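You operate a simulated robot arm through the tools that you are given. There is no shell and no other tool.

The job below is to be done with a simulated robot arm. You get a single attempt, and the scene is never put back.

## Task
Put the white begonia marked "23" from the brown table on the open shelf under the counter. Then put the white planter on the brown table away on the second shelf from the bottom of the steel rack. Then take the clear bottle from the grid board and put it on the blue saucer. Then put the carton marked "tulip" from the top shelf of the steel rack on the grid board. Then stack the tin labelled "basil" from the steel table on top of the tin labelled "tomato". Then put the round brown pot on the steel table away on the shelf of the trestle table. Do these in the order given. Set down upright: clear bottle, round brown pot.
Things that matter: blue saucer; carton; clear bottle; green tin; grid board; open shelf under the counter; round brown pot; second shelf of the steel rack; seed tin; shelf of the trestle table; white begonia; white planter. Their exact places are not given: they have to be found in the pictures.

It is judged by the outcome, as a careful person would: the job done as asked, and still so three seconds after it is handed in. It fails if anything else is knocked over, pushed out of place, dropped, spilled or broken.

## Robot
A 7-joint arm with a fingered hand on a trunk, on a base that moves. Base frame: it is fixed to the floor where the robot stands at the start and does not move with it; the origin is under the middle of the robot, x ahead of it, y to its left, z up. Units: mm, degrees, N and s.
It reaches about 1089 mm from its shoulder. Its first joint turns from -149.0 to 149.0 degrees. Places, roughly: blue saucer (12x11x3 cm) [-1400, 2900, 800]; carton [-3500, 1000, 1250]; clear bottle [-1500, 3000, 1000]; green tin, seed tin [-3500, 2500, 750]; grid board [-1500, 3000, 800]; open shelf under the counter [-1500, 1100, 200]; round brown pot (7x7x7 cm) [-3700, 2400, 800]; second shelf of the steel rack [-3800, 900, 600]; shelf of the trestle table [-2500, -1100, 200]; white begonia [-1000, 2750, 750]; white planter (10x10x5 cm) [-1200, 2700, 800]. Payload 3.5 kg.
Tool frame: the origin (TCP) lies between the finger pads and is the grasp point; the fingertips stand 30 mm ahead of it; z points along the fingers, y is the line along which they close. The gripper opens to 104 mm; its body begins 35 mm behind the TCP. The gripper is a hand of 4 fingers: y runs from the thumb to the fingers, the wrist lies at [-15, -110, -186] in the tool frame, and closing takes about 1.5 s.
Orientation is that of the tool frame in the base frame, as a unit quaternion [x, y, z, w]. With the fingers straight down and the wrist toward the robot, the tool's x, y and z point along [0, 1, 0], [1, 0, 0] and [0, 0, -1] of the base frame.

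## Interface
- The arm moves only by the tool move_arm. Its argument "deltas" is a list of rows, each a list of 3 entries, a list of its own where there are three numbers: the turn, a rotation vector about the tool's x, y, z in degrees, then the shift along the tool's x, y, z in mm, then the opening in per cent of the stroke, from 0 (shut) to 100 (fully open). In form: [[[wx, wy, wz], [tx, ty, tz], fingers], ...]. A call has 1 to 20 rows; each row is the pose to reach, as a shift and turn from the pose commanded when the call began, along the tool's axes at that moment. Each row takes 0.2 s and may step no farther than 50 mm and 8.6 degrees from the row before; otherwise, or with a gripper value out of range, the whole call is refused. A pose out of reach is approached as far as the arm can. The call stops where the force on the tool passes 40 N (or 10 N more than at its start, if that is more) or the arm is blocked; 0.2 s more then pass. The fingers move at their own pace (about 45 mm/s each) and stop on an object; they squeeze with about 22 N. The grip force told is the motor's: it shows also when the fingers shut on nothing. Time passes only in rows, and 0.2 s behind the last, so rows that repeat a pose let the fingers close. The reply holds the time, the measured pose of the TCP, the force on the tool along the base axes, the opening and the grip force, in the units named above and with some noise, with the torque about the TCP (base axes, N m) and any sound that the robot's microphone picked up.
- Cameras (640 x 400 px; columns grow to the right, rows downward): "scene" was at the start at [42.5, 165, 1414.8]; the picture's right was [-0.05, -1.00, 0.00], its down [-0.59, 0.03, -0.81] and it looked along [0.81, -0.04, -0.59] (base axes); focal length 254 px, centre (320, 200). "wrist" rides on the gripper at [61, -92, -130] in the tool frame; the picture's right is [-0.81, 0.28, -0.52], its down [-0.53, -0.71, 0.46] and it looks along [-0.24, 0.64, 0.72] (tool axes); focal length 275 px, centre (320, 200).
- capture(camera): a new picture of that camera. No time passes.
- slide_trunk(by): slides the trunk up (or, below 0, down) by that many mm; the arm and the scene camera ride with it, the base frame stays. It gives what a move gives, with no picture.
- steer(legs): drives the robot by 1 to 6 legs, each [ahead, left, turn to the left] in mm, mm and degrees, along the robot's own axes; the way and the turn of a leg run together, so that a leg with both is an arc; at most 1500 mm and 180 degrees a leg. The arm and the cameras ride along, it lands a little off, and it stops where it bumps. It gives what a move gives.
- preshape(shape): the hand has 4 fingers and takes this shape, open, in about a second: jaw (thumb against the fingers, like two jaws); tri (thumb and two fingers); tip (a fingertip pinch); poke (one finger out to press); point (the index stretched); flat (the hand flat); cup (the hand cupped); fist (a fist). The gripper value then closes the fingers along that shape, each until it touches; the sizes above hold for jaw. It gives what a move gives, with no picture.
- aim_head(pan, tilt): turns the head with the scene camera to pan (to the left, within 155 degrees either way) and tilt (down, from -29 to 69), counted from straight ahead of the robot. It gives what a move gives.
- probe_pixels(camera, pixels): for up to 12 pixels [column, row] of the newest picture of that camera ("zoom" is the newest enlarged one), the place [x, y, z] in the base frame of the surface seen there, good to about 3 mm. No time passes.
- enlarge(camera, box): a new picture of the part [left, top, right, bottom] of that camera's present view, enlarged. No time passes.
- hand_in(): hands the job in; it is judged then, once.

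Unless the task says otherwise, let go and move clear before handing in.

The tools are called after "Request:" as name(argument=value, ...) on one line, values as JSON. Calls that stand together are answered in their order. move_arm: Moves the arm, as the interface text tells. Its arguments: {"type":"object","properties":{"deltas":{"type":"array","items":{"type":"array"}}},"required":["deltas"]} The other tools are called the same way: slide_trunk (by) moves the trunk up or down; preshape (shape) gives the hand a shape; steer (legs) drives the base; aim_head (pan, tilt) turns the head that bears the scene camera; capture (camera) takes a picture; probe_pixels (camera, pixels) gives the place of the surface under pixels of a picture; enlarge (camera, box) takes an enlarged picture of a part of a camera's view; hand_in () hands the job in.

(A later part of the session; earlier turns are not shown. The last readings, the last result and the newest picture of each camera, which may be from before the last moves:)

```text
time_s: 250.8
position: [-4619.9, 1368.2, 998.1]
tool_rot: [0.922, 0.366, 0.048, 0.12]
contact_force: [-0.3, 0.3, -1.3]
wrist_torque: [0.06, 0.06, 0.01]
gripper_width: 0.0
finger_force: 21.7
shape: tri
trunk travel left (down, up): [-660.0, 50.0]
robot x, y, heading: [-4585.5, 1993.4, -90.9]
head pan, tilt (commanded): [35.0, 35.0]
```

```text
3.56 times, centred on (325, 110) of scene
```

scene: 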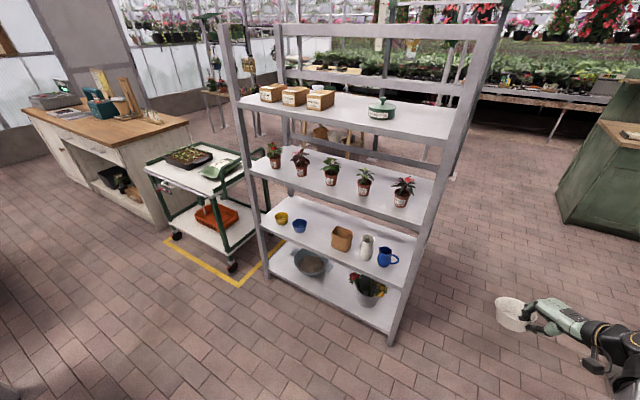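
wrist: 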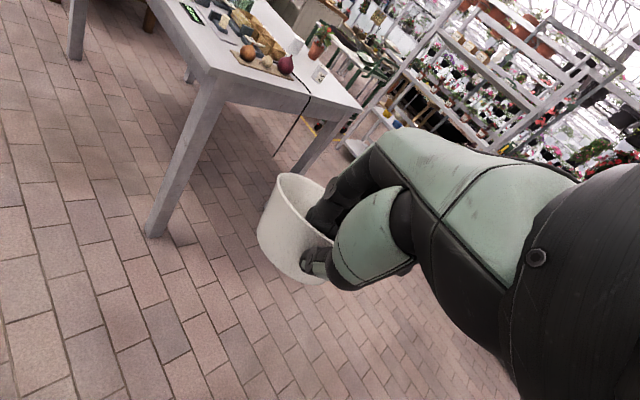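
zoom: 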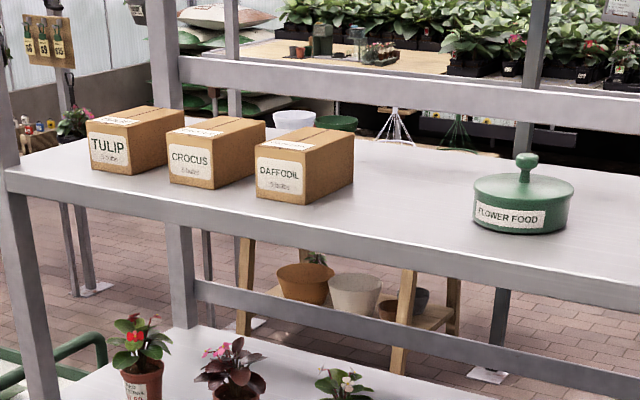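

Shelf 2 is at z ≈ 559, and the gap between the blue bowl (≈ -3610) and the brown pot (≈ -3795) is about 180 mm wide. I'll turn the hand 45° about the vertical so the wrist lies straight behind the planter, then line up with the gap.

Request:
move_arm(deltas=[[[0, -1.93, 7.25], [0, 0, 0], 0], [[0, -3.87, 14.5], [0, 0, 0], 0], [[0, -5.8, 21.75], [0, 0, 0], 0], [[0, -7.73, 29], [0, 0, 0], 0], [[0, -9.67, 36.25], [0, 0, 0], 0], [[0, -11.6, 43.5], [0, 0, 0], 0]])

Request:
steer(legs=[[0, 900, 0], [0, 0, 3.5]])

Request:
aim_head(pan=0, tilt=40)

Request:
capture(camera="scene")

Request:
capture(camera="wrist")

```text
time_s: 252.2
position: [-4618.6, 1367.7, 998.1]
tool_rot: [0.992, -0.014, -0.003, 0.129]
contact_force: [0.0, 0.4, -1.7]
wrist_torque: [0.05, -0.02, 0.01]
gripper_width: 0.0
finger_force: 22.5
shape: tri
trunk travel left (down, up): [-660.0, 50.0]
robot x, y, heading: [-4584.7, 1990.4, -90.9]
head pan, tilt (commanded): [35.0, 35.0]
```

```text
time_s: 257.3
position: [-3691.2, 1351.7, 998.3]
tool_rot: [0.991, 0.013, 0.002, 0.13]
contact_force: [-0.1, -0.3, -2.5]
wrist_torque: [0.08, 0.0, 0.0]
gripper_width: 0.0
finger_force: 22.3
shape: tri
trunk travel left (down, up): [-660.0, 50.0]
robot x, y, heading: [-3691.6, 1975.4, -87.6]
head pan, tilt (commanded): [35.0, 35.0]
```

```text
time_s: 258.3
position: [-3691.6, 1351.2, 998.2]
tool_rot: [0.992, 0.013, 0.002, 0.129]
contact_force: [-0.8, -0.4, -1.0]
wrist_torque: [0.06, -0.03, 0.0]
gripper_width: 0.1
finger_force: 21.9
shape: tri
trunk travel left (down, up): [-660.0, 50.0]
robot x, y, heading: [-3690.2, 1975.4, -87.7]
head pan, tilt (commanded): [0.0, 40.0]
```

```text
taken
```

scene: 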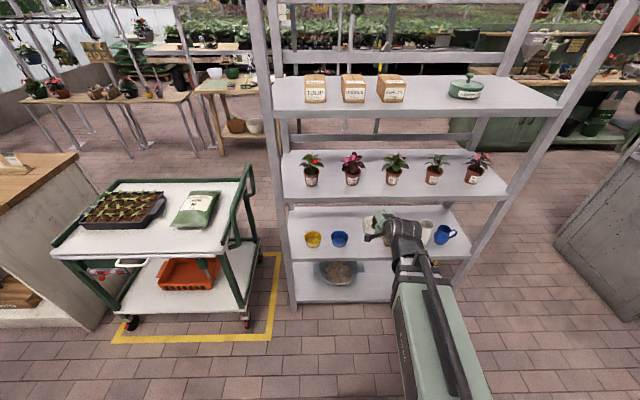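

```text
taken
```

wrist: 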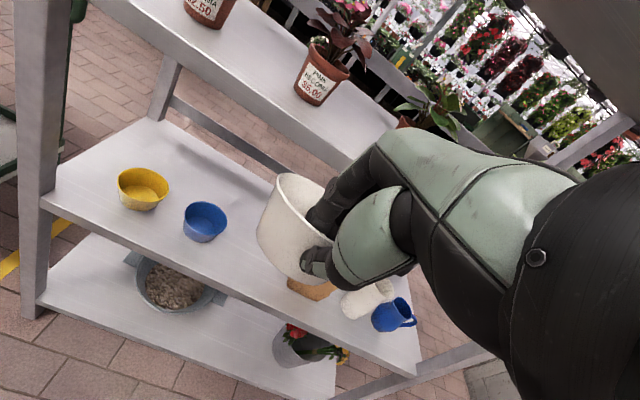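

The hand is centred before the gap. I'll lower the trunk 345 mm so the planter comes level with the second shelf opening.

Request:
slide_trunk(by=-345)

Request:
aim_head(pan=0, tilt=35)

Request:
capture(camera="scene")

Request:
capture(camera="wrist")

```text
time_s: 261.7
position: [-3691.5, 1351.4, 653.7]
tool_rot: [0.992, 0.012, 0.001, 0.129]
contact_force: [0.8, -0.1, -2.1]
wrist_torque: [0.06, 0.0, 0.02]
gripper_width: 0.1
finger_force: 21.6
shape: tri
trunk travel left (down, up): [-315.0, 395.0]
robot x, y, heading: [-3695.5, 1979.3, -87.7]
head pan, tilt (commanded): [0.0, 40.0]
```

```text
time_s: 262.4
position: [-3690.8, 1350.6, 654.6]
tool_rot: [0.992, 0.013, 0.001, 0.129]
contact_force: [0.4, 0.2, -2.0]
wrist_torque: [0.08, 0.02, 0.02]
gripper_width: 0.0
finger_force: 21.5
shape: tri
trunk travel left (down, up): [-315.0, 395.0]
robot x, y, heading: [-3691.6, 1978.2, -87.9]
head pan, tilt (commanded): [0.0, 35.0]
```

```text
taken
```

scene: 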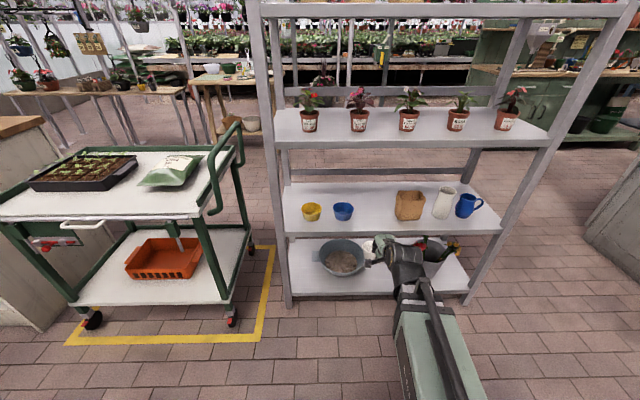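

```text
taken
```

wrist: 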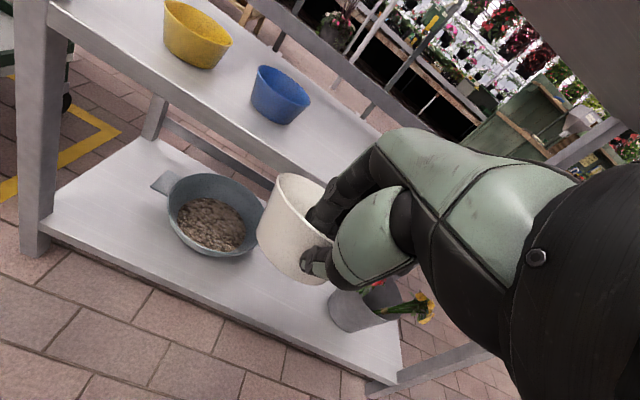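

I'll check the planter's height and tilt against the shelf by probing it.

Request:
enlarge(camera="scene", box=[320, 180, 448, 260])

Request:
probe_pixels(camera="zoom", pixels=[[225, 300], [225, 330], [245, 340], [270, 345], [140, 155], [440, 180], [365, 200], [380, 110], [270, 170], [270, 250]])

Request:
probe_pixels(camera="wrist", pixels=[[275, 180], [258, 225], [262, 250], [290, 275], [320, 260], [315, 285], [285, 220], [270, 260]])

```text
5.00 times, centred on (384, 220) of scene
```

zoom: 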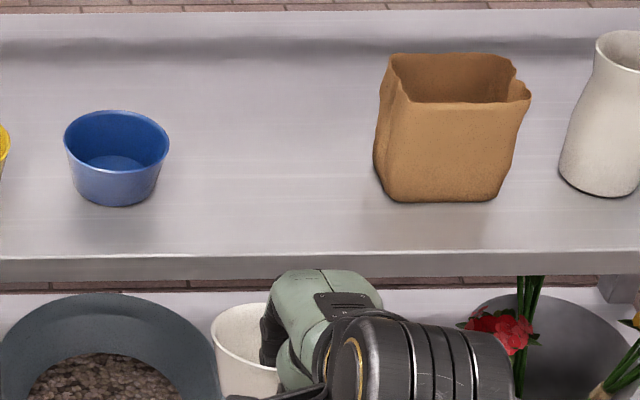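

```text
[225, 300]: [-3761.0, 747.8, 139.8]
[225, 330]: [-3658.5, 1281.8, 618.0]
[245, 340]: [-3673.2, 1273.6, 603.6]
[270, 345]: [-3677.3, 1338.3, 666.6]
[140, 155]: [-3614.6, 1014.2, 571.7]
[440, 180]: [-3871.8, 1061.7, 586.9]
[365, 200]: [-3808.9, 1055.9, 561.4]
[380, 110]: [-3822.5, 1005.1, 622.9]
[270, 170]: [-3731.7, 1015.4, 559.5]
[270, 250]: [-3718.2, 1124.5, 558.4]
```

```text
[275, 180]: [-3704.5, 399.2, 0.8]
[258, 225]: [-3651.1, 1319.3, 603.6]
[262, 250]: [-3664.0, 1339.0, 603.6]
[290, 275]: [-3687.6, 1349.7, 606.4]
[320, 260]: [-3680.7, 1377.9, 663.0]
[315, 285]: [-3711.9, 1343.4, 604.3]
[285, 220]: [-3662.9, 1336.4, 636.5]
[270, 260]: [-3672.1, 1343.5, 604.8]
```

The planter's bottom is at z 604, 44 mm above the shelf, and the gap runs from x -3640 to -3815. I'll shift to x -3725 and carry the planter in to y ≈ 1010.

Request:
move_arm(deltas=[[[0, 0, 0], [-34, -1, 0], 0], [[0, 0, 0], [-35, 36, 9.6], 0], [[0, 0, 0], [-36, 72, 19.3], 0], [[0, 0, 0], [-37, 109, 29], 0], [[0, 0, 0], [-38, 146, 38.6], 0], [[0, 0, 0], [-39, 182, 48], 0], [[0, 0, 0], [-40, 219, 58], 0], [[0, 0, 0], [-41, 255, 67.5], 0], [[0, 0, 0], [-42, 291, 77], 0]])

Request:
capture(camera="scene")

Request:
enlarge(camera="scene", box=[320, 160, 448, 260])

Request:
capture(camera="wrist")

```text
time_s: 264.4
position: [-3725.5, 1049.6, 653.4]
tool_rot: [0.992, 0.013, 0.001, 0.129]
contact_force: [0.8, 0.6, -2.1]
wrist_torque: [0.08, 0.01, 0.01]
gripper_width: 0.0
finger_force: 21.4
shape: tri
trunk travel left (down, up): [-315.0, 395.0]
robot x, y, heading: [-3694.8, 1973.8, -87.6]
head pan, tilt (commanded): [0.0, 35.0]
```

```text
taken
```

scene: 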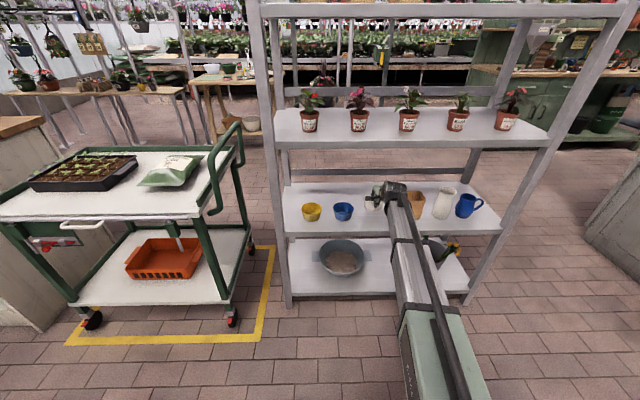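

```text
4.00 times, centred on (384, 210) of scene
```

zoom: 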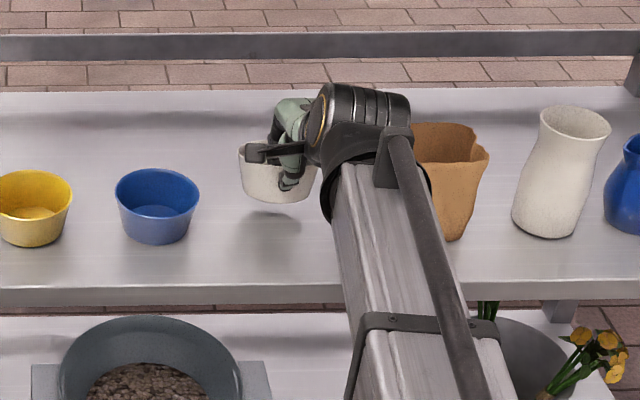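

```text
taken
```

wrist: 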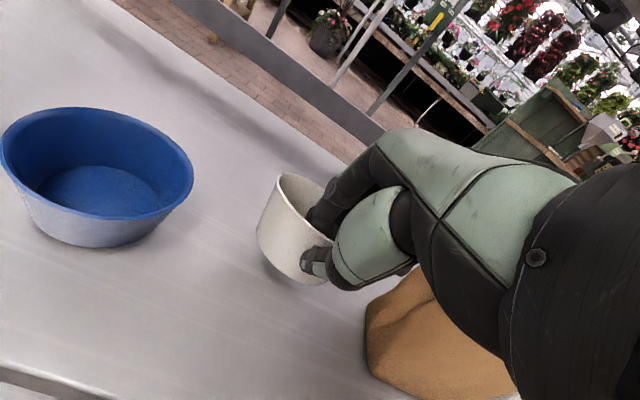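

The planter hovers over the gap with its shadow below it. I'll lower it gently until it touches.

Request:
move_arm(deltas=[[[0, 0, 0], [0, -2.6, 9.7], 0], [[0, 0, 0], [0, -5.1, 19.4], 0], [[0, 0, 0], [0, -7.7, 29], 0], [[0, 0, 0], [0, -9.2, 34.8], 0], [[0, 0, 0], [0, -10, 37.8], 0]])

Request:
enlarge(camera="scene", box=[320, 160, 448, 260])

Request:
enlarge(camera="wrist", box=[200, 140, 400, 320])

```text
time_s: 265.6
position: [-3725.4, 1049.0, 614.4]
tool_rot: [0.992, 0.013, 0.001, 0.129]
contact_force: [0.3, 0.2, 0.0]
wrist_torque: [-0.08, 0.05, -0.01]
gripper_width: 0.0
finger_force: 22.0
shape: tri
trunk travel left (down, up): [-315.0, 395.0]
robot x, y, heading: [-3695.1, 1977.9, -87.7]
head pan, tilt (commanded): [0.0, 35.0]
```

```text
4.00 times, centred on (384, 210) of scene
```

zoom: 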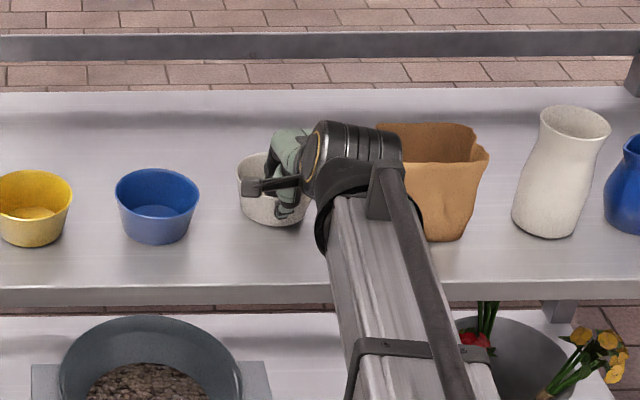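

```text
2.22 times, centred on (300, 230) of wrist
```

zoom: 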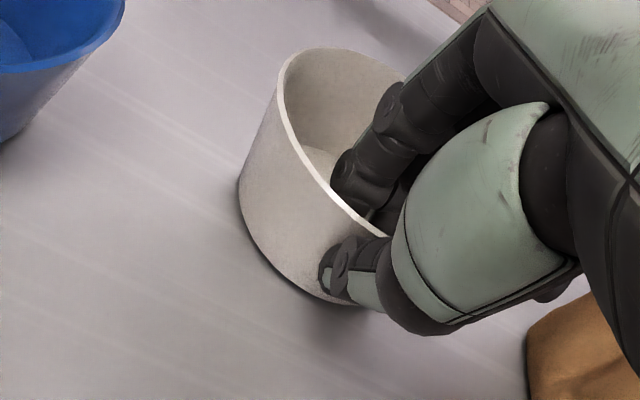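

The force dropped to zero, so the planter is resting on the shelf. I'll open, lift the fingers out straight up, and back out.

Request:
move_arm(deltas=[[[0, 0, 0], [0, 0, 0], 15], [[0, 0, 0], [0, 0, 0], 30], [[0, 0, 0], [0, 0, 0], 35], [[0, 0, 0], [0, 0, 0], 35], [[0, 0, 0], [0, 3.8, -14.5], 35], [[0, 0, 0], [0, 7.7, -29], 35], [[0, 0, 0], [0, 12.8, -48.4], 35], [[0, 0, 0], [0, 17.9, -67.8], 35], [[0, 0, 0], [0, -20.8, -78], 35], [[0, 0, 0], [0, -59.5, -88], 35], [[0, 0, 0], [0, -98, -98.5], 35], [[0, 0, 0], [0, -137, -109], 35], [[0, 0, 0], [0, -176, -119], 35], [[0, 0, 0], [0, -214, -129], 35], [[0, 0, 0], [0, -253, -139.5], 35], [[0, 0, 0], [0, -273, -144.6], 35]])

Request:
capture(camera="scene")

Request:
enlarge(camera="scene", box=[280, 160, 500, 300])

```text
time_s: 269.0
position: [-3733.8, 1351.3, 684.4]
tool_rot: [0.992, 0.012, 0.001, 0.129]
contact_force: [0.7, 0.2, -0.6]
wrist_torque: [0.03, -0.01, 0.01]
gripper_width: 35.9
finger_force: 0.0
shape: tri
trunk travel left (down, up): [-315.0, 395.0]
robot x, y, heading: [-3695.4, 1978.9, -87.9]
head pan, tilt (commanded): [0.0, 35.0]
```

```text
taken
```

scene: 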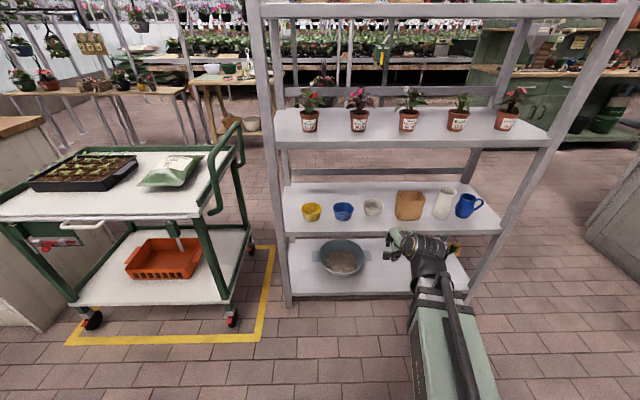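

```text
2.86 times, centred on (390, 230) of scene
```

zoom: 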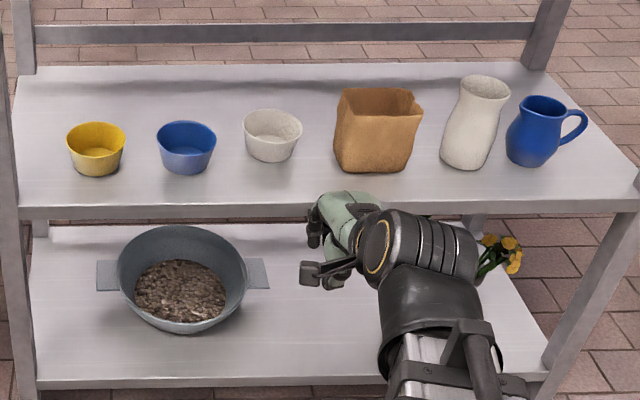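

The white planter sits flat on the second shelf beside the blue bowl. Next is the clear bottle. I'll drive back by the west side to the bench front.

Request:
steer(legs=[[0, 0, -2], [0, -880, 0], [-1500, 0, 0], [-420, 0, 0]])

Request:
slide_trunk(by=345)

```text
time_s: 283.1
position: [-4652.0, 3249.9, 685.7]
tool_rot: [0.992, 0.001, 0.0, 0.129]
contact_force: [-0.5, 0.7, -0.2]
wrist_torque: [-0.04, 0.01, 0.02]
gripper_width: 36.3
finger_force: 0.0
shape: tri
trunk travel left (down, up): [-315.0, 395.0]
robot x, y, heading: [-4598.2, 3876.4, -89.1]
head pan, tilt (commanded): [0.0, 35.0]
```

```text
time_s: 286.5
position: [-4651.2, 3251.4, 1029.3]
tool_rot: [0.992, 0.001, 0.001, 0.129]
contact_force: [-0.1, 0.6, -0.4]
wrist_torque: [0.0, 0.01, 0.01]
gripper_width: 36.1
finger_force: 0.1
shape: tri
trunk travel left (down, up): [-660.0, 50.0]
robot x, y, heading: [-4596.4, 3873.7, -89.1]
head pan, tilt (commanded): [0.0, 35.0]
```

I'll restore the jaw shape and turn the hand back to the slanted side-grasp pose here in the open.

Request:
preshape(shape="jaw")

Request:
move_arm(deltas=[[[7.5, 0, 0], [0, 0, 0], 100], [[15, 0, 0], [0, 0, 0], 100]])

Request:
move_arm(deltas=[[[0, 0, 8.2], [0, 0, 0], 100], [[0, 0, 16.4], [0, 0, 0], 100], [[0, 0, 24.6], [0, 0, 0], 100], [[0, 0, 32.8], [0, 0, 0], 100], [[0, 0, 41], [0, 0, 0], 100], [[0, 0, 49.2], [0, 0, 0], 100], [[0, 0, 57.4], [0, 0, 0], 100], [[0, 0, 65.6], [0, 0, 0], 100], [[0, 0, 73.8], [0, 0, 0], 100], [[0, 0, 82], [0, 0, 0], 100], [[0, 0, 90], [0, 0, 0], 100]])

Request:
move_arm(deltas=[[[0, 7.5, 0], [0, 0, 0], 100], [[0, 15, 0], [0, 0, 0], 100], [[0, 22.5, 0], [0, 0, 0], 100], [[0, 30, 0], [0, 0, 0], 100], [[0, 37.5, 0], [0, 0, 0], 100], [[0, 45, 0], [0, 0, 0], 100], [[0, 52.5, 0], [0, 0, 0], 100], [[0, 60, 0], [0, 0, 0], 100]])

Request:
steer(legs=[[0, 1500, 0], [0, 1500, 0], [0, 80, 0]])

Request:
aim_head(pan=0, tilt=48)

Request:
capture(camera="scene")

```text
time_s: 287.4
position: [-4652.0, 3250.5, 1029.9]
tool_rot: [0.992, 0.001, 0.001, 0.128]
contact_force: [-0.2, -0.2, -1.1]
wrist_torque: [-0.01, -0.01, 0.03]
gripper_width: 103.2
finger_force: 0.1
shape: jaw
trunk travel left (down, up): [-660.0, 50.0]
robot x, y, heading: [-4596.8, 3878.0, -89.0]
head pan, tilt (commanded): [0.0, 35.0]
```

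```text
time_s: 288.0
position: [-4651.3, 3250.7, 1027.6]
tool_rot: [1.0, 0.001, 0.0, -0.001]
contact_force: [0.2, -0.2, 0.1]
wrist_torque: [-0.02, 0.02, 0.0]
gripper_width: 103.7
finger_force: 0.0
shape: jaw
trunk travel left (down, up): [-660.0, 50.0]
robot x, y, heading: [-4601.6, 3876.9, -89.3]
head pan, tilt (commanded): [0.0, 35.0]
```

```text
time_s: 290.4
position: [-4651.4, 3249.1, 1029.1]
tool_rot: [0.707, -0.707, -0.001, -0.001]
contact_force: [-0.1, 0.0, -0.2]
wrist_torque: [0.0, -0.04, -0.02]
gripper_width: 103.5
finger_force: 0.1
shape: jaw
trunk travel left (down, up): [-660.0, 50.0]
robot x, y, heading: [-4598.6, 3875.5, -89.2]
head pan, tilt (commanded): [0.0, 35.0]
```

```text
time_s: 292.2
position: [-4651.6, 3251.2, 1030.1]
tool_rot: [0.614, -0.611, 0.354, 0.353]
contact_force: [-0.1, -0.8, -0.2]
wrist_torque: [0.01, 0.02, 0.04]
gripper_width: 103.8
finger_force: 0.0
shape: jaw
trunk travel left (down, up): [-660.0, 50.0]
robot x, y, heading: [-4595.1, 3877.2, -89.0]
head pan, tilt (commanded): [0.0, 35.0]
```

```text
time_s: 307.2
position: [-1614.1, 3245.2, 1029.6]
tool_rot: [-0.603, 0.622, -0.347, -0.359]
contact_force: [0.7, -0.1, -0.7]
wrist_torque: [0.0, 0.0, -0.04]
gripper_width: 103.8
finger_force: 0.1
shape: jaw
trunk travel left (down, up): [-660.0, 50.0]
robot x, y, heading: [-1537.7, 3867.7, -91.0]
head pan, tilt (commanded): [0.0, 35.0]
```

```text
time_s: 308.0
position: [-1614.0, 3246.1, 1030.2]
tool_rot: [-0.603, 0.622, -0.347, -0.359]
contact_force: [-0.3, 0.9, 0.6]
wrist_torque: [-0.01, 0.05, -0.02]
gripper_width: 103.9
finger_force: 0.0
shape: jaw
trunk travel left (down, up): [-660.0, 50.0]
robot x, y, heading: [-1539.6, 3866.4, -91.2]
head pan, tilt (commanded): [0.0, 48.0]
```

```text
taken
```

scene: 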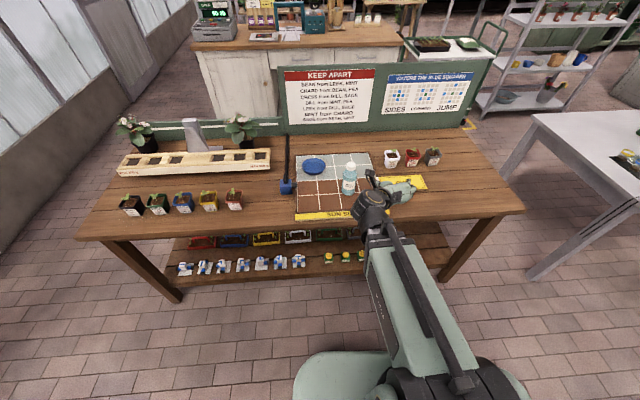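

The bottle at (348, 180) and the saucer at (313, 166) are in clear view. I'll enlarge and probe them.

Request:
enlarge(camera="scene", box=[280, 140, 400, 225])

Request:
probe_pixels(camera="zoom", pixels=[[372, 150], [372, 122], [370, 200], [365, 280], [345, 210], [395, 210], [180, 145], [130, 135], [230, 140], [180, 120], [180, 172], [330, 290]])

Request:
probe_pixels(camera="zoom", pixels=[[205, 190], [250, 190], [440, 130], [300, 370], [100, 120], [420, 250], [130, 160], [228, 155]])

```text
4.71 times, centred on (340, 182) of scene
```

zoom: 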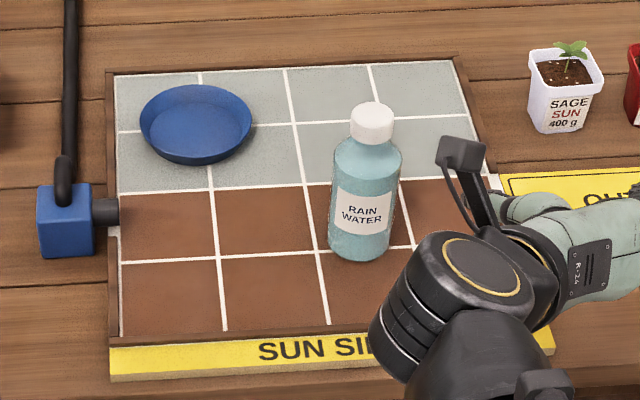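

```text
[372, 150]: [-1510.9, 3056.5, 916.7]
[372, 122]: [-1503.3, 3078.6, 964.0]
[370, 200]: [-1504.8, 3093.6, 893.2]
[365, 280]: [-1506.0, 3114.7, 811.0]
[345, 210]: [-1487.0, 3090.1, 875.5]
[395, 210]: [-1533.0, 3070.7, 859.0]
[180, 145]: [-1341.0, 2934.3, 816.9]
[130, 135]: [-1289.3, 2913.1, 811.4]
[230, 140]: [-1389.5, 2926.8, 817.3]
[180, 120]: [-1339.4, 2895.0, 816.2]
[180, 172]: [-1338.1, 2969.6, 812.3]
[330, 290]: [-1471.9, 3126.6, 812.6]
```

```text
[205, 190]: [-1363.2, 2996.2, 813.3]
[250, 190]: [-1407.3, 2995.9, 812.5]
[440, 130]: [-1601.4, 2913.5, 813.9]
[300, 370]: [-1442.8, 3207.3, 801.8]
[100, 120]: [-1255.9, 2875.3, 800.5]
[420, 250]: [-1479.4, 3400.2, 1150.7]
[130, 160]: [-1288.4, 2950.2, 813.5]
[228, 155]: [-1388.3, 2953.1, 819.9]
```

The bottle's axis is near (-1509, 3065), radius about 33 mm, standing on the board at z 813 with its cap at about 968. I'll move to a pre-grasp in front of it.

Request:
move_arm(deltas=[[[0, 0, 0], [0, -40, 0], 100], [[0, 0, 0], [0, -80, 0], 100], [[0, 0, 0], [0, -110.7, 0], 100], [[0, 0, 0], [-11.5, -110.7, 30], 100], [[0, 0, 0], [-23, -110.7, 60], 100], [[0, 0, 0], [-34.4, -110.7, 90], 100], [[0, 0, 0], [-45.8, -110.7, 120], 100]])

Request:
capture(camera="wrist")

Request:
capture(camera="scene")

Request:
enlarge(camera="scene", box=[280, 140, 400, 225])

```text
time_s: 309.6
position: [-1509.2, 3161.1, 928.1]
tool_rot: [-0.604, 0.622, -0.347, -0.358]
contact_force: [0.1, -0.6, -0.1]
wrist_torque: [-0.03, 0.0, 0.04]
gripper_width: 103.8
finger_force: 0.0
shape: jaw
trunk travel left (down, up): [-660.0, 50.0]
robot x, y, heading: [-1536.4, 3868.8, -90.9]
head pan, tilt (commanded): [0.0, 48.0]
```

```text
taken
```

wrist: 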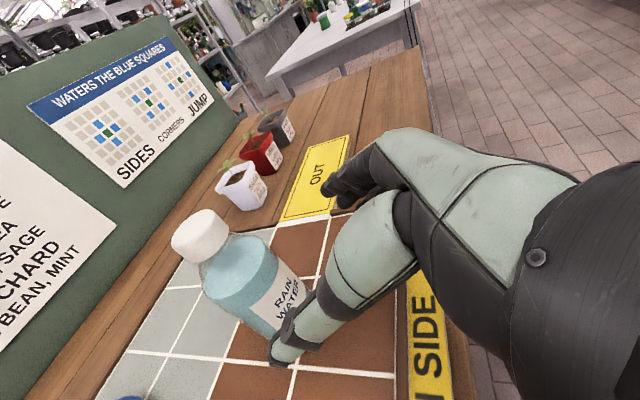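

```text
taken
```

scene: 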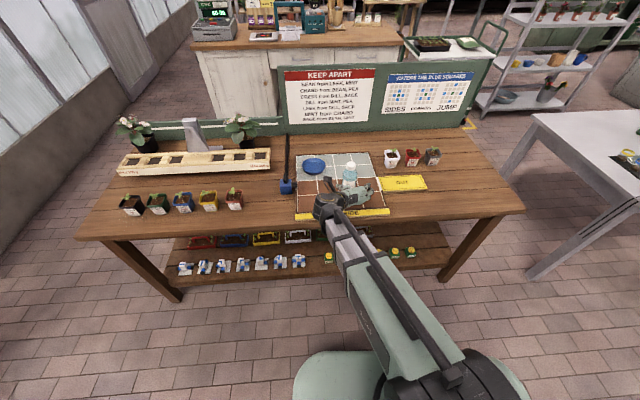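

```text
4.71 times, centred on (340, 182) of scene
```

zoom: 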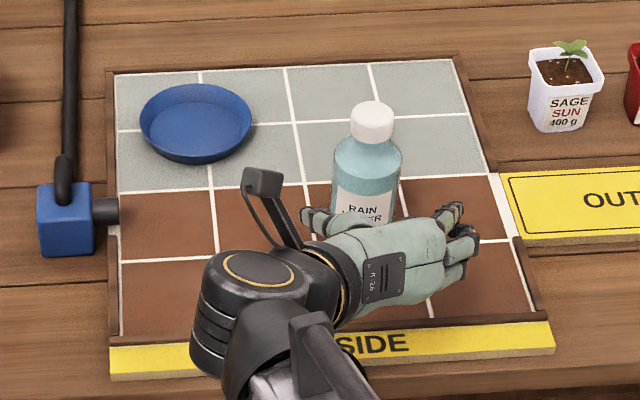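

The thumb tip (305, 215) and fingertips (460, 212) straddle the bottle. I'll probe for exact centring.

Request:
probe_pixels(camera="zoom", pixels=[[305, 217], [455, 212], [345, 175], [390, 175], [368, 165], [372, 112], [350, 200]])

Request:
probe_pixels(camera="wrist", pixels=[[240, 270], [270, 280], [215, 300], [300, 290], [200, 235], [335, 190], [280, 350], [250, 320]])

```text
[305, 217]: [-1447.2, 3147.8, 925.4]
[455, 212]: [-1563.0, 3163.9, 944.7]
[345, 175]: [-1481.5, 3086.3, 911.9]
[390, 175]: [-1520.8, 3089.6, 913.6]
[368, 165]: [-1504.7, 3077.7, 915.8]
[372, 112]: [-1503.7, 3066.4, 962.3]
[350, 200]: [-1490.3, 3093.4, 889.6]
```

```text
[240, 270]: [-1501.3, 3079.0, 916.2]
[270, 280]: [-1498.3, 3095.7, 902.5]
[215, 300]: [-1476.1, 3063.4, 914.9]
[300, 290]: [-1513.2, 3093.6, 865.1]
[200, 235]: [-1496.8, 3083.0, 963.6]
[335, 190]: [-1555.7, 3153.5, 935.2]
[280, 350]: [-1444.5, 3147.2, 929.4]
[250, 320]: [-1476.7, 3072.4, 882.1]
```

The bottle's axis is at (-1509, 3065) and the pocket is centred on it. I'll slide in 100 mm and close.

Request:
move_arm(deltas=[[[0, 0, 0], [0, -1, 25], 100], [[0, 0, 0], [0, -2, 50], 100], [[0, 0, 0], [0, -2, 70], 100], [[0, 0, 0], [0, -2, 85], 100], [[0, 0, 0], [0, -2, 94], 100], [[0, 0, 0], [0, -2, 100], 100]])

Request:
capture(camera="wrist")

Request:
enlarge(camera="scene", box=[280, 140, 400, 225])

```text
time_s: 311.0
position: [-1505.8, 3073.5, 879.8]
tool_rot: [-0.603, 0.623, -0.347, -0.358]
contact_force: [0.3, 0.6, 0.0]
wrist_torque: [0.0, -0.01, -0.01]
gripper_width: 103.7
finger_force: 0.1
shape: jaw
trunk travel left (down, up): [-660.0, 50.0]
robot x, y, heading: [-1539.8, 3869.0, -91.1]
head pan, tilt (commanded): [0.0, 48.0]
```

```text
taken
```

wrist: 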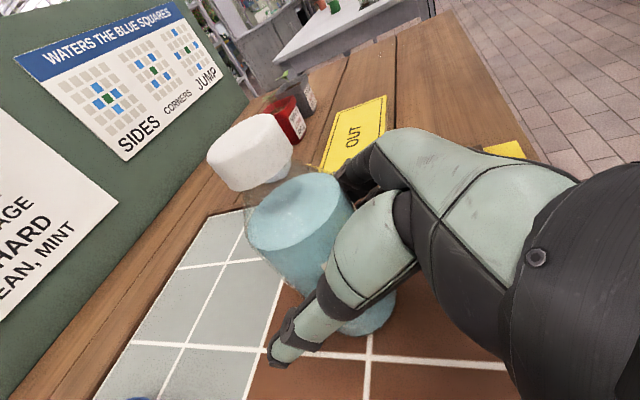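

```text
4.71 times, centred on (340, 182) of scene
```

zoom: 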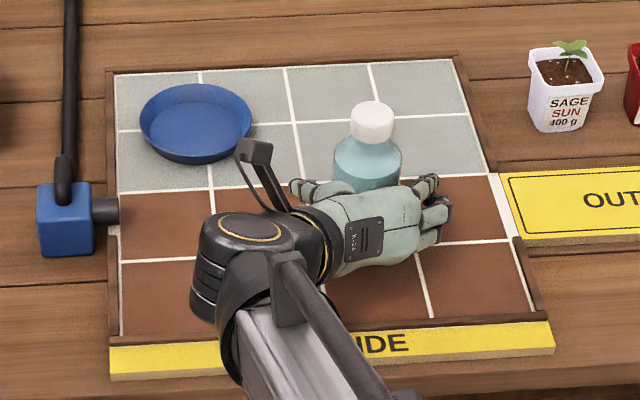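

The bottle is between thumb and fingers with no force on the hand. I'll close the hand.

Request:
move_arm(deltas=[[[0, 0, 0], [0, 0, 0], 80], [[0, 0, 0], [0, 0, 0], 60], [[0, 0, 0], [0, 0, 0], 40], [[0, 0, 0], [0, 0, 0], 20], [[0, 0, 0], [0, 0, 0], 0], [[0, 0, 0], [0, 0, 0], 0], [[0, 0, 0], [0, 0, 0], 0], [[0, 0, 0], [0, 0, 0], 0], [[0, 0, 0], [0, 0, 0], 0], [[0, 0, 0], [0, 0, 0], 0]])

Request:
capture(camera="wrist")

Request:
enlarge(camera="scene", box=[280, 140, 400, 225])

```text
time_s: 313.2
position: [-1507.0, 3073.9, 881.1]
tool_rot: [-0.604, 0.623, -0.347, -0.357]
contact_force: [-0.6, -1.6, 1.3]
wrist_torque: [0.02, 0.03, 0.04]
gripper_width: 48.9
finger_force: 22.3
shape: jaw
trunk travel left (down, up): [-660.0, 50.0]
robot x, y, heading: [-1536.6, 3868.7, -91.1]
head pan, tilt (commanded): [0.0, 48.0]
```

```text
taken
```

wrist: 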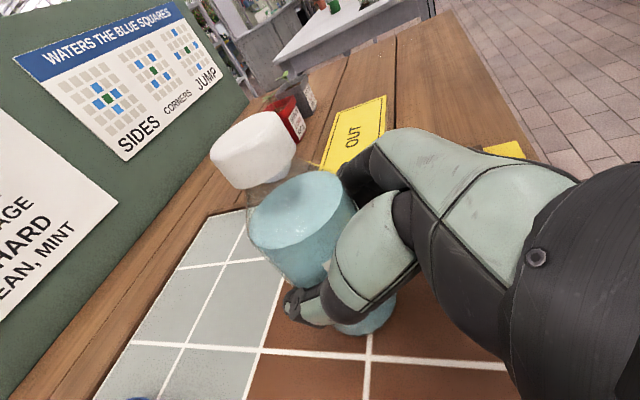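

```text
4.71 times, centred on (340, 182) of scene
```

zoom: 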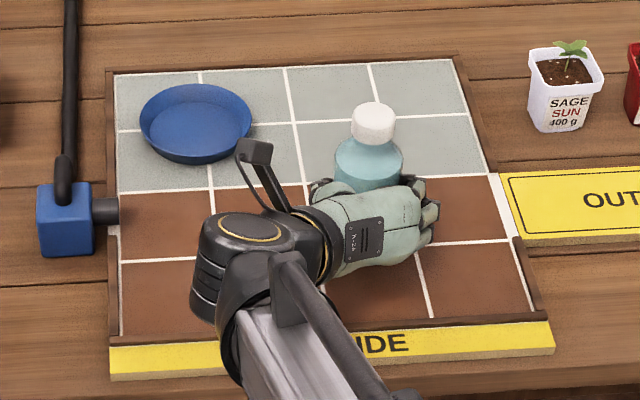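

The grip holds at 48.9 mm with the fingertips wrapped past the widest part. I'll lift 70 mm straight up.

Request:
move_arm(deltas=[[[0, 0, 0], [8.7, 0, -5], 0], [[0, 0, 0], [17.3, 0, -10], 0], [[0, 0, 0], [34.6, 0, -20], 0], [[0, 0, 0], [52, 0, -30], 0], [[0, 0, 0], [60.6, 0, -35], 0]])

Request:
capture(camera="wrist")

Request:
enlarge(camera="scene", box=[280, 130, 400, 215])

```text
time_s: 314.4
position: [-1507.3, 3073.4, 949.5]
tool_rot: [-0.603, 0.622, -0.347, -0.358]
contact_force: [-0.4, 1.0, -2.2]
wrist_torque: [0.01, -0.01, 0.0]
gripper_width: 48.7
finger_force: 22.4
shape: jaw
trunk travel left (down, up): [-660.0, 50.0]
robot x, y, heading: [-1540.4, 3866.7, -91.0]
head pan, tilt (commanded): [0.0, 48.0]
```

```text
taken
```

wrist: 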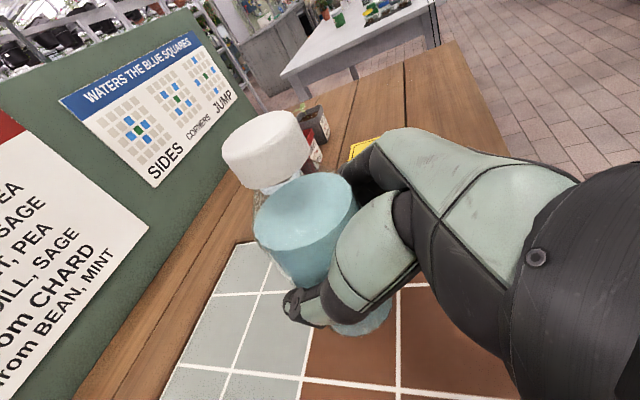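

```text
4.71 times, centred on (340, 172) of scene
```

zoom: 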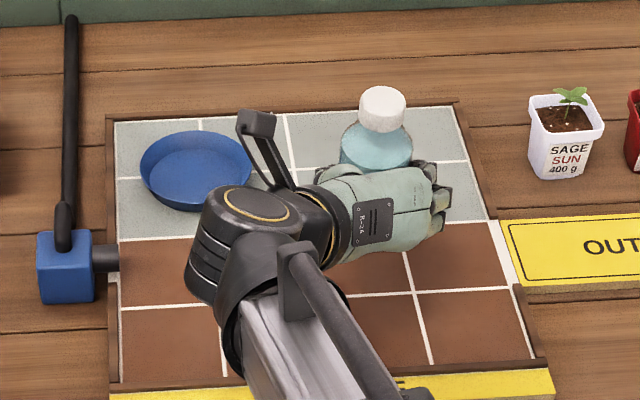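

The bottle is up, only slightly leaning. Now I'll measure the saucer's rim and floor to find its centre.

Request:
probe_pixels(camera="zoom", pixels=[[143, 168], [249, 165], [195, 133], [150, 145], [240, 143], [195, 175], [170, 180], [195, 160], [220, 180], [195, 205], [160, 205], [225, 200]])

Request:
enlarge(camera="scene", box=[298, 148, 346, 178])

Request:
probe_pixels(camera="zoom", pixels=[[160, 140], [440, 130], [300, 85], [200, 95], [400, 95], [300, 190], [240, 170], [370, 165], [300, 150], [310, 280], [200, 260], [400, 240]])

```text
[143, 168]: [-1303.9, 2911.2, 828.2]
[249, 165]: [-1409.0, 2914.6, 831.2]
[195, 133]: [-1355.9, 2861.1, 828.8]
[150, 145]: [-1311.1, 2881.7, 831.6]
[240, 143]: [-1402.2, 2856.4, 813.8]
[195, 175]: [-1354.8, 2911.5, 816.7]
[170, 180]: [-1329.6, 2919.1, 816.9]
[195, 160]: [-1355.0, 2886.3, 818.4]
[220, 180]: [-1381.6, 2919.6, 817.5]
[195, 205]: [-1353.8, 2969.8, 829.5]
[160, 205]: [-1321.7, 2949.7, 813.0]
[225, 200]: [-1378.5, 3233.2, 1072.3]
```

```text
13.33 times, centred on (322, 163) of scene
```

zoom: 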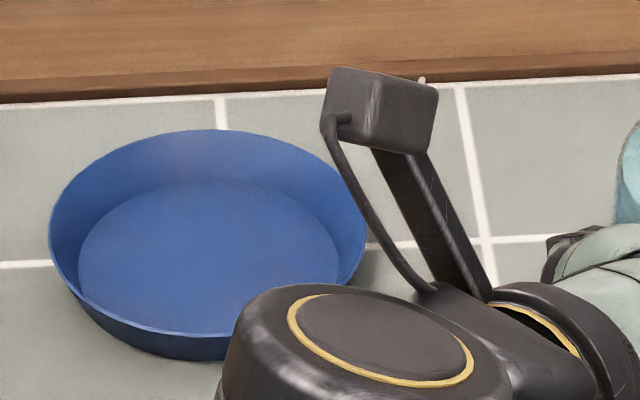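

```text
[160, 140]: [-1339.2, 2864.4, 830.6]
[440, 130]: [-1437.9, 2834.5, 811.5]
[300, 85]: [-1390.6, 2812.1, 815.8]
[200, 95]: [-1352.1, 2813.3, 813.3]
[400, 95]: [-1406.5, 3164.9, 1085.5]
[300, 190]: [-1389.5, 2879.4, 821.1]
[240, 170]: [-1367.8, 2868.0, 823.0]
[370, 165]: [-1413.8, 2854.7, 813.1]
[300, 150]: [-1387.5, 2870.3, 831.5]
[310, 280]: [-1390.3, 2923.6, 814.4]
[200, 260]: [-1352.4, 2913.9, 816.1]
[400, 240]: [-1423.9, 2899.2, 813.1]
```

The saucer's centre is about (-1357, 2915), with rim z 831, floor z 817 and a floor radius of about 45 mm. I'll probe the held bottle to know where its base is relative to the hand.

Request:
probe_pixels(camera="wrist", pixels=[[265, 130], [235, 150], [300, 150], [262, 240], [300, 210], [345, 325], [385, 312], [365, 333], [340, 200], [280, 260]])

Request:
enlarge(camera="scene", box=[320, 130, 380, 200])

Request:
enlarge(camera="wrist", box=[200, 90, 420, 350])

```text
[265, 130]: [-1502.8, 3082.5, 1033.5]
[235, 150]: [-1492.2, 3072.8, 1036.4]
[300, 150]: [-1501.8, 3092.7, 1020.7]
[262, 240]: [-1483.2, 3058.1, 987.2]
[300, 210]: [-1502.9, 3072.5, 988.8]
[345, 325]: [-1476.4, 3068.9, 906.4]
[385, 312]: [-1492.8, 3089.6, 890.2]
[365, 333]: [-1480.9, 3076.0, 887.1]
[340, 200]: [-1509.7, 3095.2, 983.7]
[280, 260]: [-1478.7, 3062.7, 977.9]
```

```text
5.71 times, centred on (350, 165) of scene
```

zoom: 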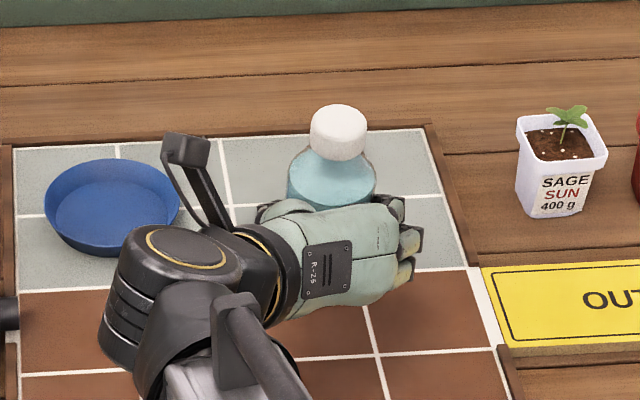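

```text
1.54 times, centred on (310, 220) of wrist
```

zoom: 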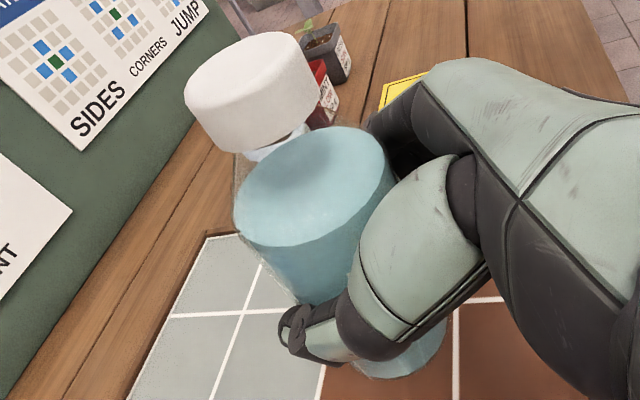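

The bottle's axis is at about (-1510, 3062) and upright, with its base 67 mm below the TCP. I'll carry it over the saucer's centre.

Request:
move_arm(deltas=[[[0, 0, 0], [11.8, -26.3, 20.3], 0], [[0, 0, 0], [23.6, -52.6, 40.6], 0], [[0, 0, 0], [35.4, -79, 60.9], 0], [[0, 0, 0], [47.3, -105.3, 81.2], 0], [[0, 0, 0], [59.1, -131.6, 101.5], 0], [[0, 0, 0], [70.9, -157.9, 121.8], 0]])

Request:
enlarge(camera="scene", box=[280, 130, 380, 200])

Request:
capture(camera="wrist")

```text
time_s: 315.8
position: [-1351.7, 2925.9, 946.9]
tool_rot: [-0.603, 0.622, -0.347, -0.358]
contact_force: [0.5, 0.3, -3.2]
wrist_torque: [0.05, 0.0, -0.02]
gripper_width: 48.2
finger_force: 21.8
shape: jaw
trunk travel left (down, up): [-660.0, 50.0]
robot x, y, heading: [-1539.3, 3868.8, -90.9]
head pan, tilt (commanded): [0.0, 48.0]
```

```text
5.71 times, centred on (330, 165) of scene
```

zoom: 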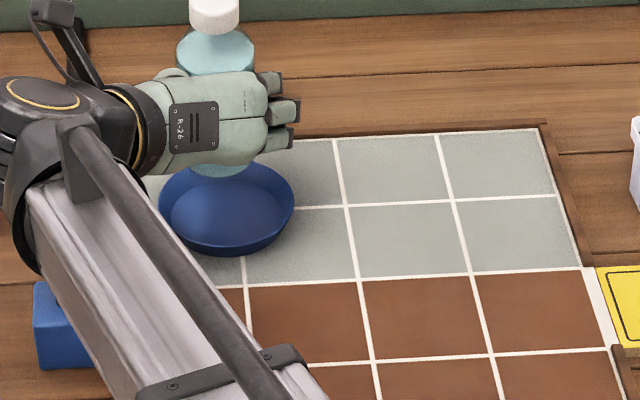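

```text
taken
```

wrist: 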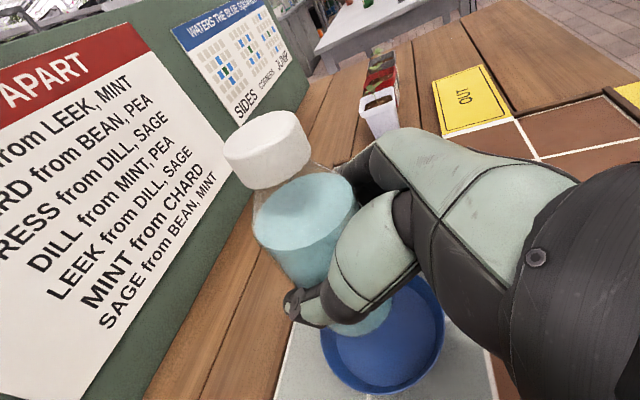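

The bottle hovers over the saucer at zoom (218, 175). I'll probe its lower edge and body sides to check the centring before lowering.

Request:
probe_pixels(camera="zoom", pixels=[[218, 172], [200, 170], [240, 170], [185, 60], [248, 60], [215, 65], [215, 15], [200, 15], [232, 15], [165, 205], [290, 205], [225, 240]])

Request:
probe_pixels(camera="wrist", pixels=[[345, 328], [385, 318], [365, 333], [262, 240], [280, 262], [330, 370], [435, 320], [390, 285], [370, 390]])

```text
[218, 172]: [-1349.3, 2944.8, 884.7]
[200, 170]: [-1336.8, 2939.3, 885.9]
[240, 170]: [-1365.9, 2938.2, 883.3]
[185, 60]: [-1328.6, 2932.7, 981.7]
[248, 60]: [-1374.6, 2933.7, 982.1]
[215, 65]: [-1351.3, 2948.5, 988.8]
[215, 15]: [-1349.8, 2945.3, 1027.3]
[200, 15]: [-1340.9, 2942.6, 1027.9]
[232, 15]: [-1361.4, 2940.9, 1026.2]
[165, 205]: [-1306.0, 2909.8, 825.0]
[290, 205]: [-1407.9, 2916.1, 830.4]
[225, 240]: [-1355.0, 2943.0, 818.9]
```

```text
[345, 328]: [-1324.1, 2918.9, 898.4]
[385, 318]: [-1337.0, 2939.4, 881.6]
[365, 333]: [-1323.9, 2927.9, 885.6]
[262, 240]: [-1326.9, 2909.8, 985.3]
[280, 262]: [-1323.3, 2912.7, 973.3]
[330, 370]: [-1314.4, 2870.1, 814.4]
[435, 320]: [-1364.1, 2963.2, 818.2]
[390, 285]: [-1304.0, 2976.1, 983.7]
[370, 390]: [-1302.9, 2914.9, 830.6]
```

The bottle's centre is at x ≈ -1352, so I'll shift 5 mm toward -x and lower it to just above the saucer floor.

Request:
move_arm(deltas=[[[0, 0, 0], [0, 5, 0], 0], [[0, 0, 0], [-17.3, 5, 10], 0], [[0, 0, 0], [-34.6, 5, 20], 0], [[0, 0, 0], [-43.3, 5, 25], 0], [[0, 0, 0], [-50.2, 5, 29], 0]])

Request:
enlarge(camera="scene", box=[280, 130, 380, 200])

Request:
capture(camera="wrist")

```text
time_s: 317.0
position: [-1357.8, 2927.1, 891.7]
tool_rot: [-0.603, 0.623, -0.347, -0.357]
contact_force: [0.4, -0.6, -3.0]
wrist_torque: [0.0, 0.0, -0.01]
gripper_width: 48.3
finger_force: 22.1
shape: jaw
trunk travel left (down, up): [-660.0, 50.0]
robot x, y, heading: [-1538.2, 3867.8, -91.2]
head pan, tilt (commanded): [0.0, 48.0]
```

```text
5.71 times, centred on (330, 165) of scene
```

zoom: 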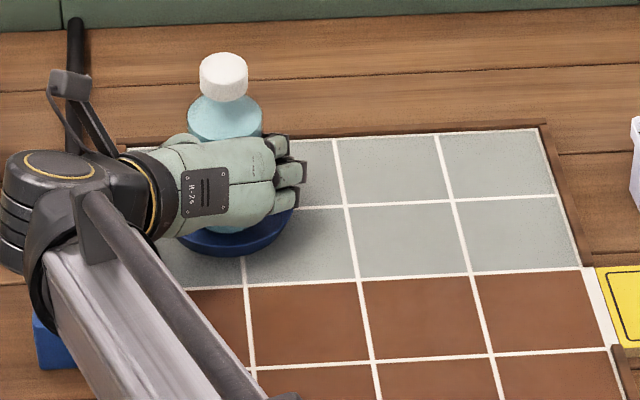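

```text
taken
```

wrist: 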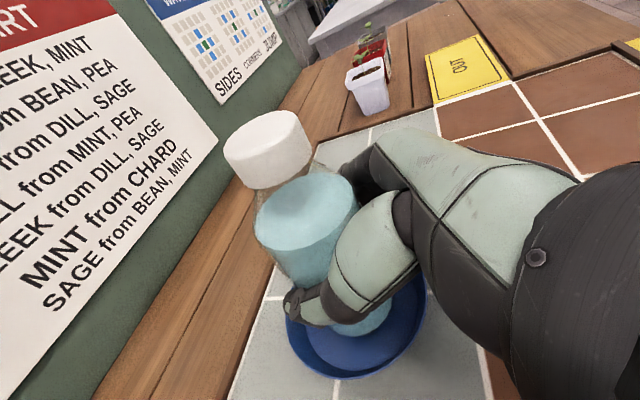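

The bottle is inside the saucer's rim, about 7 mm above its floor. I'll lower in 2 mm steps until it touches.

Request:
move_arm(deltas=[[[0, 0, 0], [-1.7, 0, 1], 0], [[0, 0, 0], [-3.5, 0, 2], 0], [[0, 0, 0], [-5.2, 0, 3], 0], [[0, 0, 0], [-6.1, 0, 3.5], 0]])

```text
time_s: 318.0
position: [-1359.6, 2928.6, 884.9]
tool_rot: [-0.603, 0.622, -0.348, -0.358]
contact_force: [-0.9, -0.7, 0.6]
wrist_torque: [-0.01, 0.07, 0.04]
gripper_width: 48.1
finger_force: 21.6
shape: jaw
trunk travel left (down, up): [-660.0, 50.0]
robot x, y, heading: [-1540.4, 3867.4, -91.1]
head pan, tilt (commanded): [0.0, 48.0]
```

The weight has come off the hand (force +0.6 N), so the bottle is standing on the saucer. I'll open fully, then back out along the approach line.

Request:
move_arm(deltas=[[[0, 0, 0], [0, 0, 0], 55], [[0, 0, 0], [0, 0, 0], 65], [[0, 0, 0], [0, 0, 0], 80], [[0, 0, 0], [0, 0, 0], 100], [[0, 0, 0], [0, 0, 0], 100], [[0, 0, 0], [0, 0, 0], 100], [[0, 0, 0], [0, 0, 0], 100], [[0, 0, 0], [0, 0, -15], 100], [[0, 0, 0], [0, 0, -35], 100], [[0, 0, 0], [0, 0, -60], 100], [[0, 0, 0], [0, 0, -90], 100], [[0, 0, 0], [0, 0, -125], 100], [[0, 0, 0], [0, 0, -160], 100]])

Request:
capture(camera="wrist")

Request:
enlarge(camera="scene", box=[270, 120, 400, 210])

```text
time_s: 320.8
position: [-1354.2, 3067.8, 965.2]
tool_rot: [-0.603, 0.623, -0.347, -0.359]
contact_force: [-0.3, 0.2, 0.5]
wrist_torque: [-0.03, 0.03, -0.01]
gripper_width: 103.5
finger_force: 0.1
shape: jaw
trunk travel left (down, up): [-660.0, 50.0]
robot x, y, heading: [-1536.4, 3869.1, -91.2]
head pan, tilt (commanded): [0.0, 48.0]
```

```text
taken
```

wrist: 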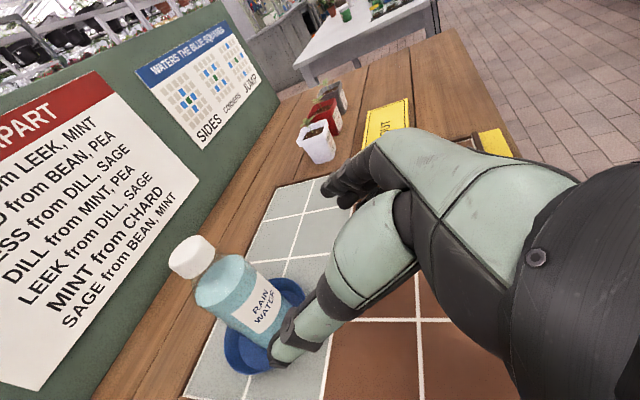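

```text
4.44 times, centred on (335, 165) of scene
```

zoom: 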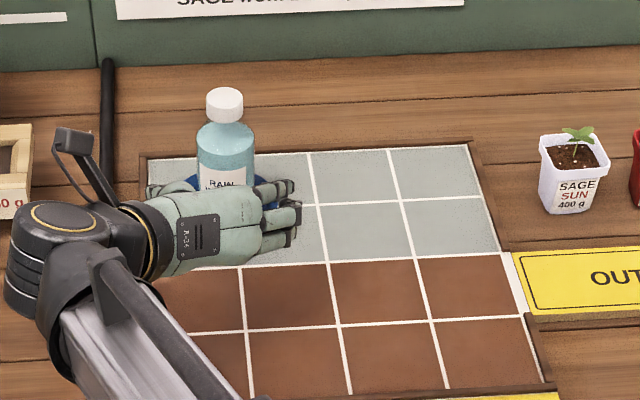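

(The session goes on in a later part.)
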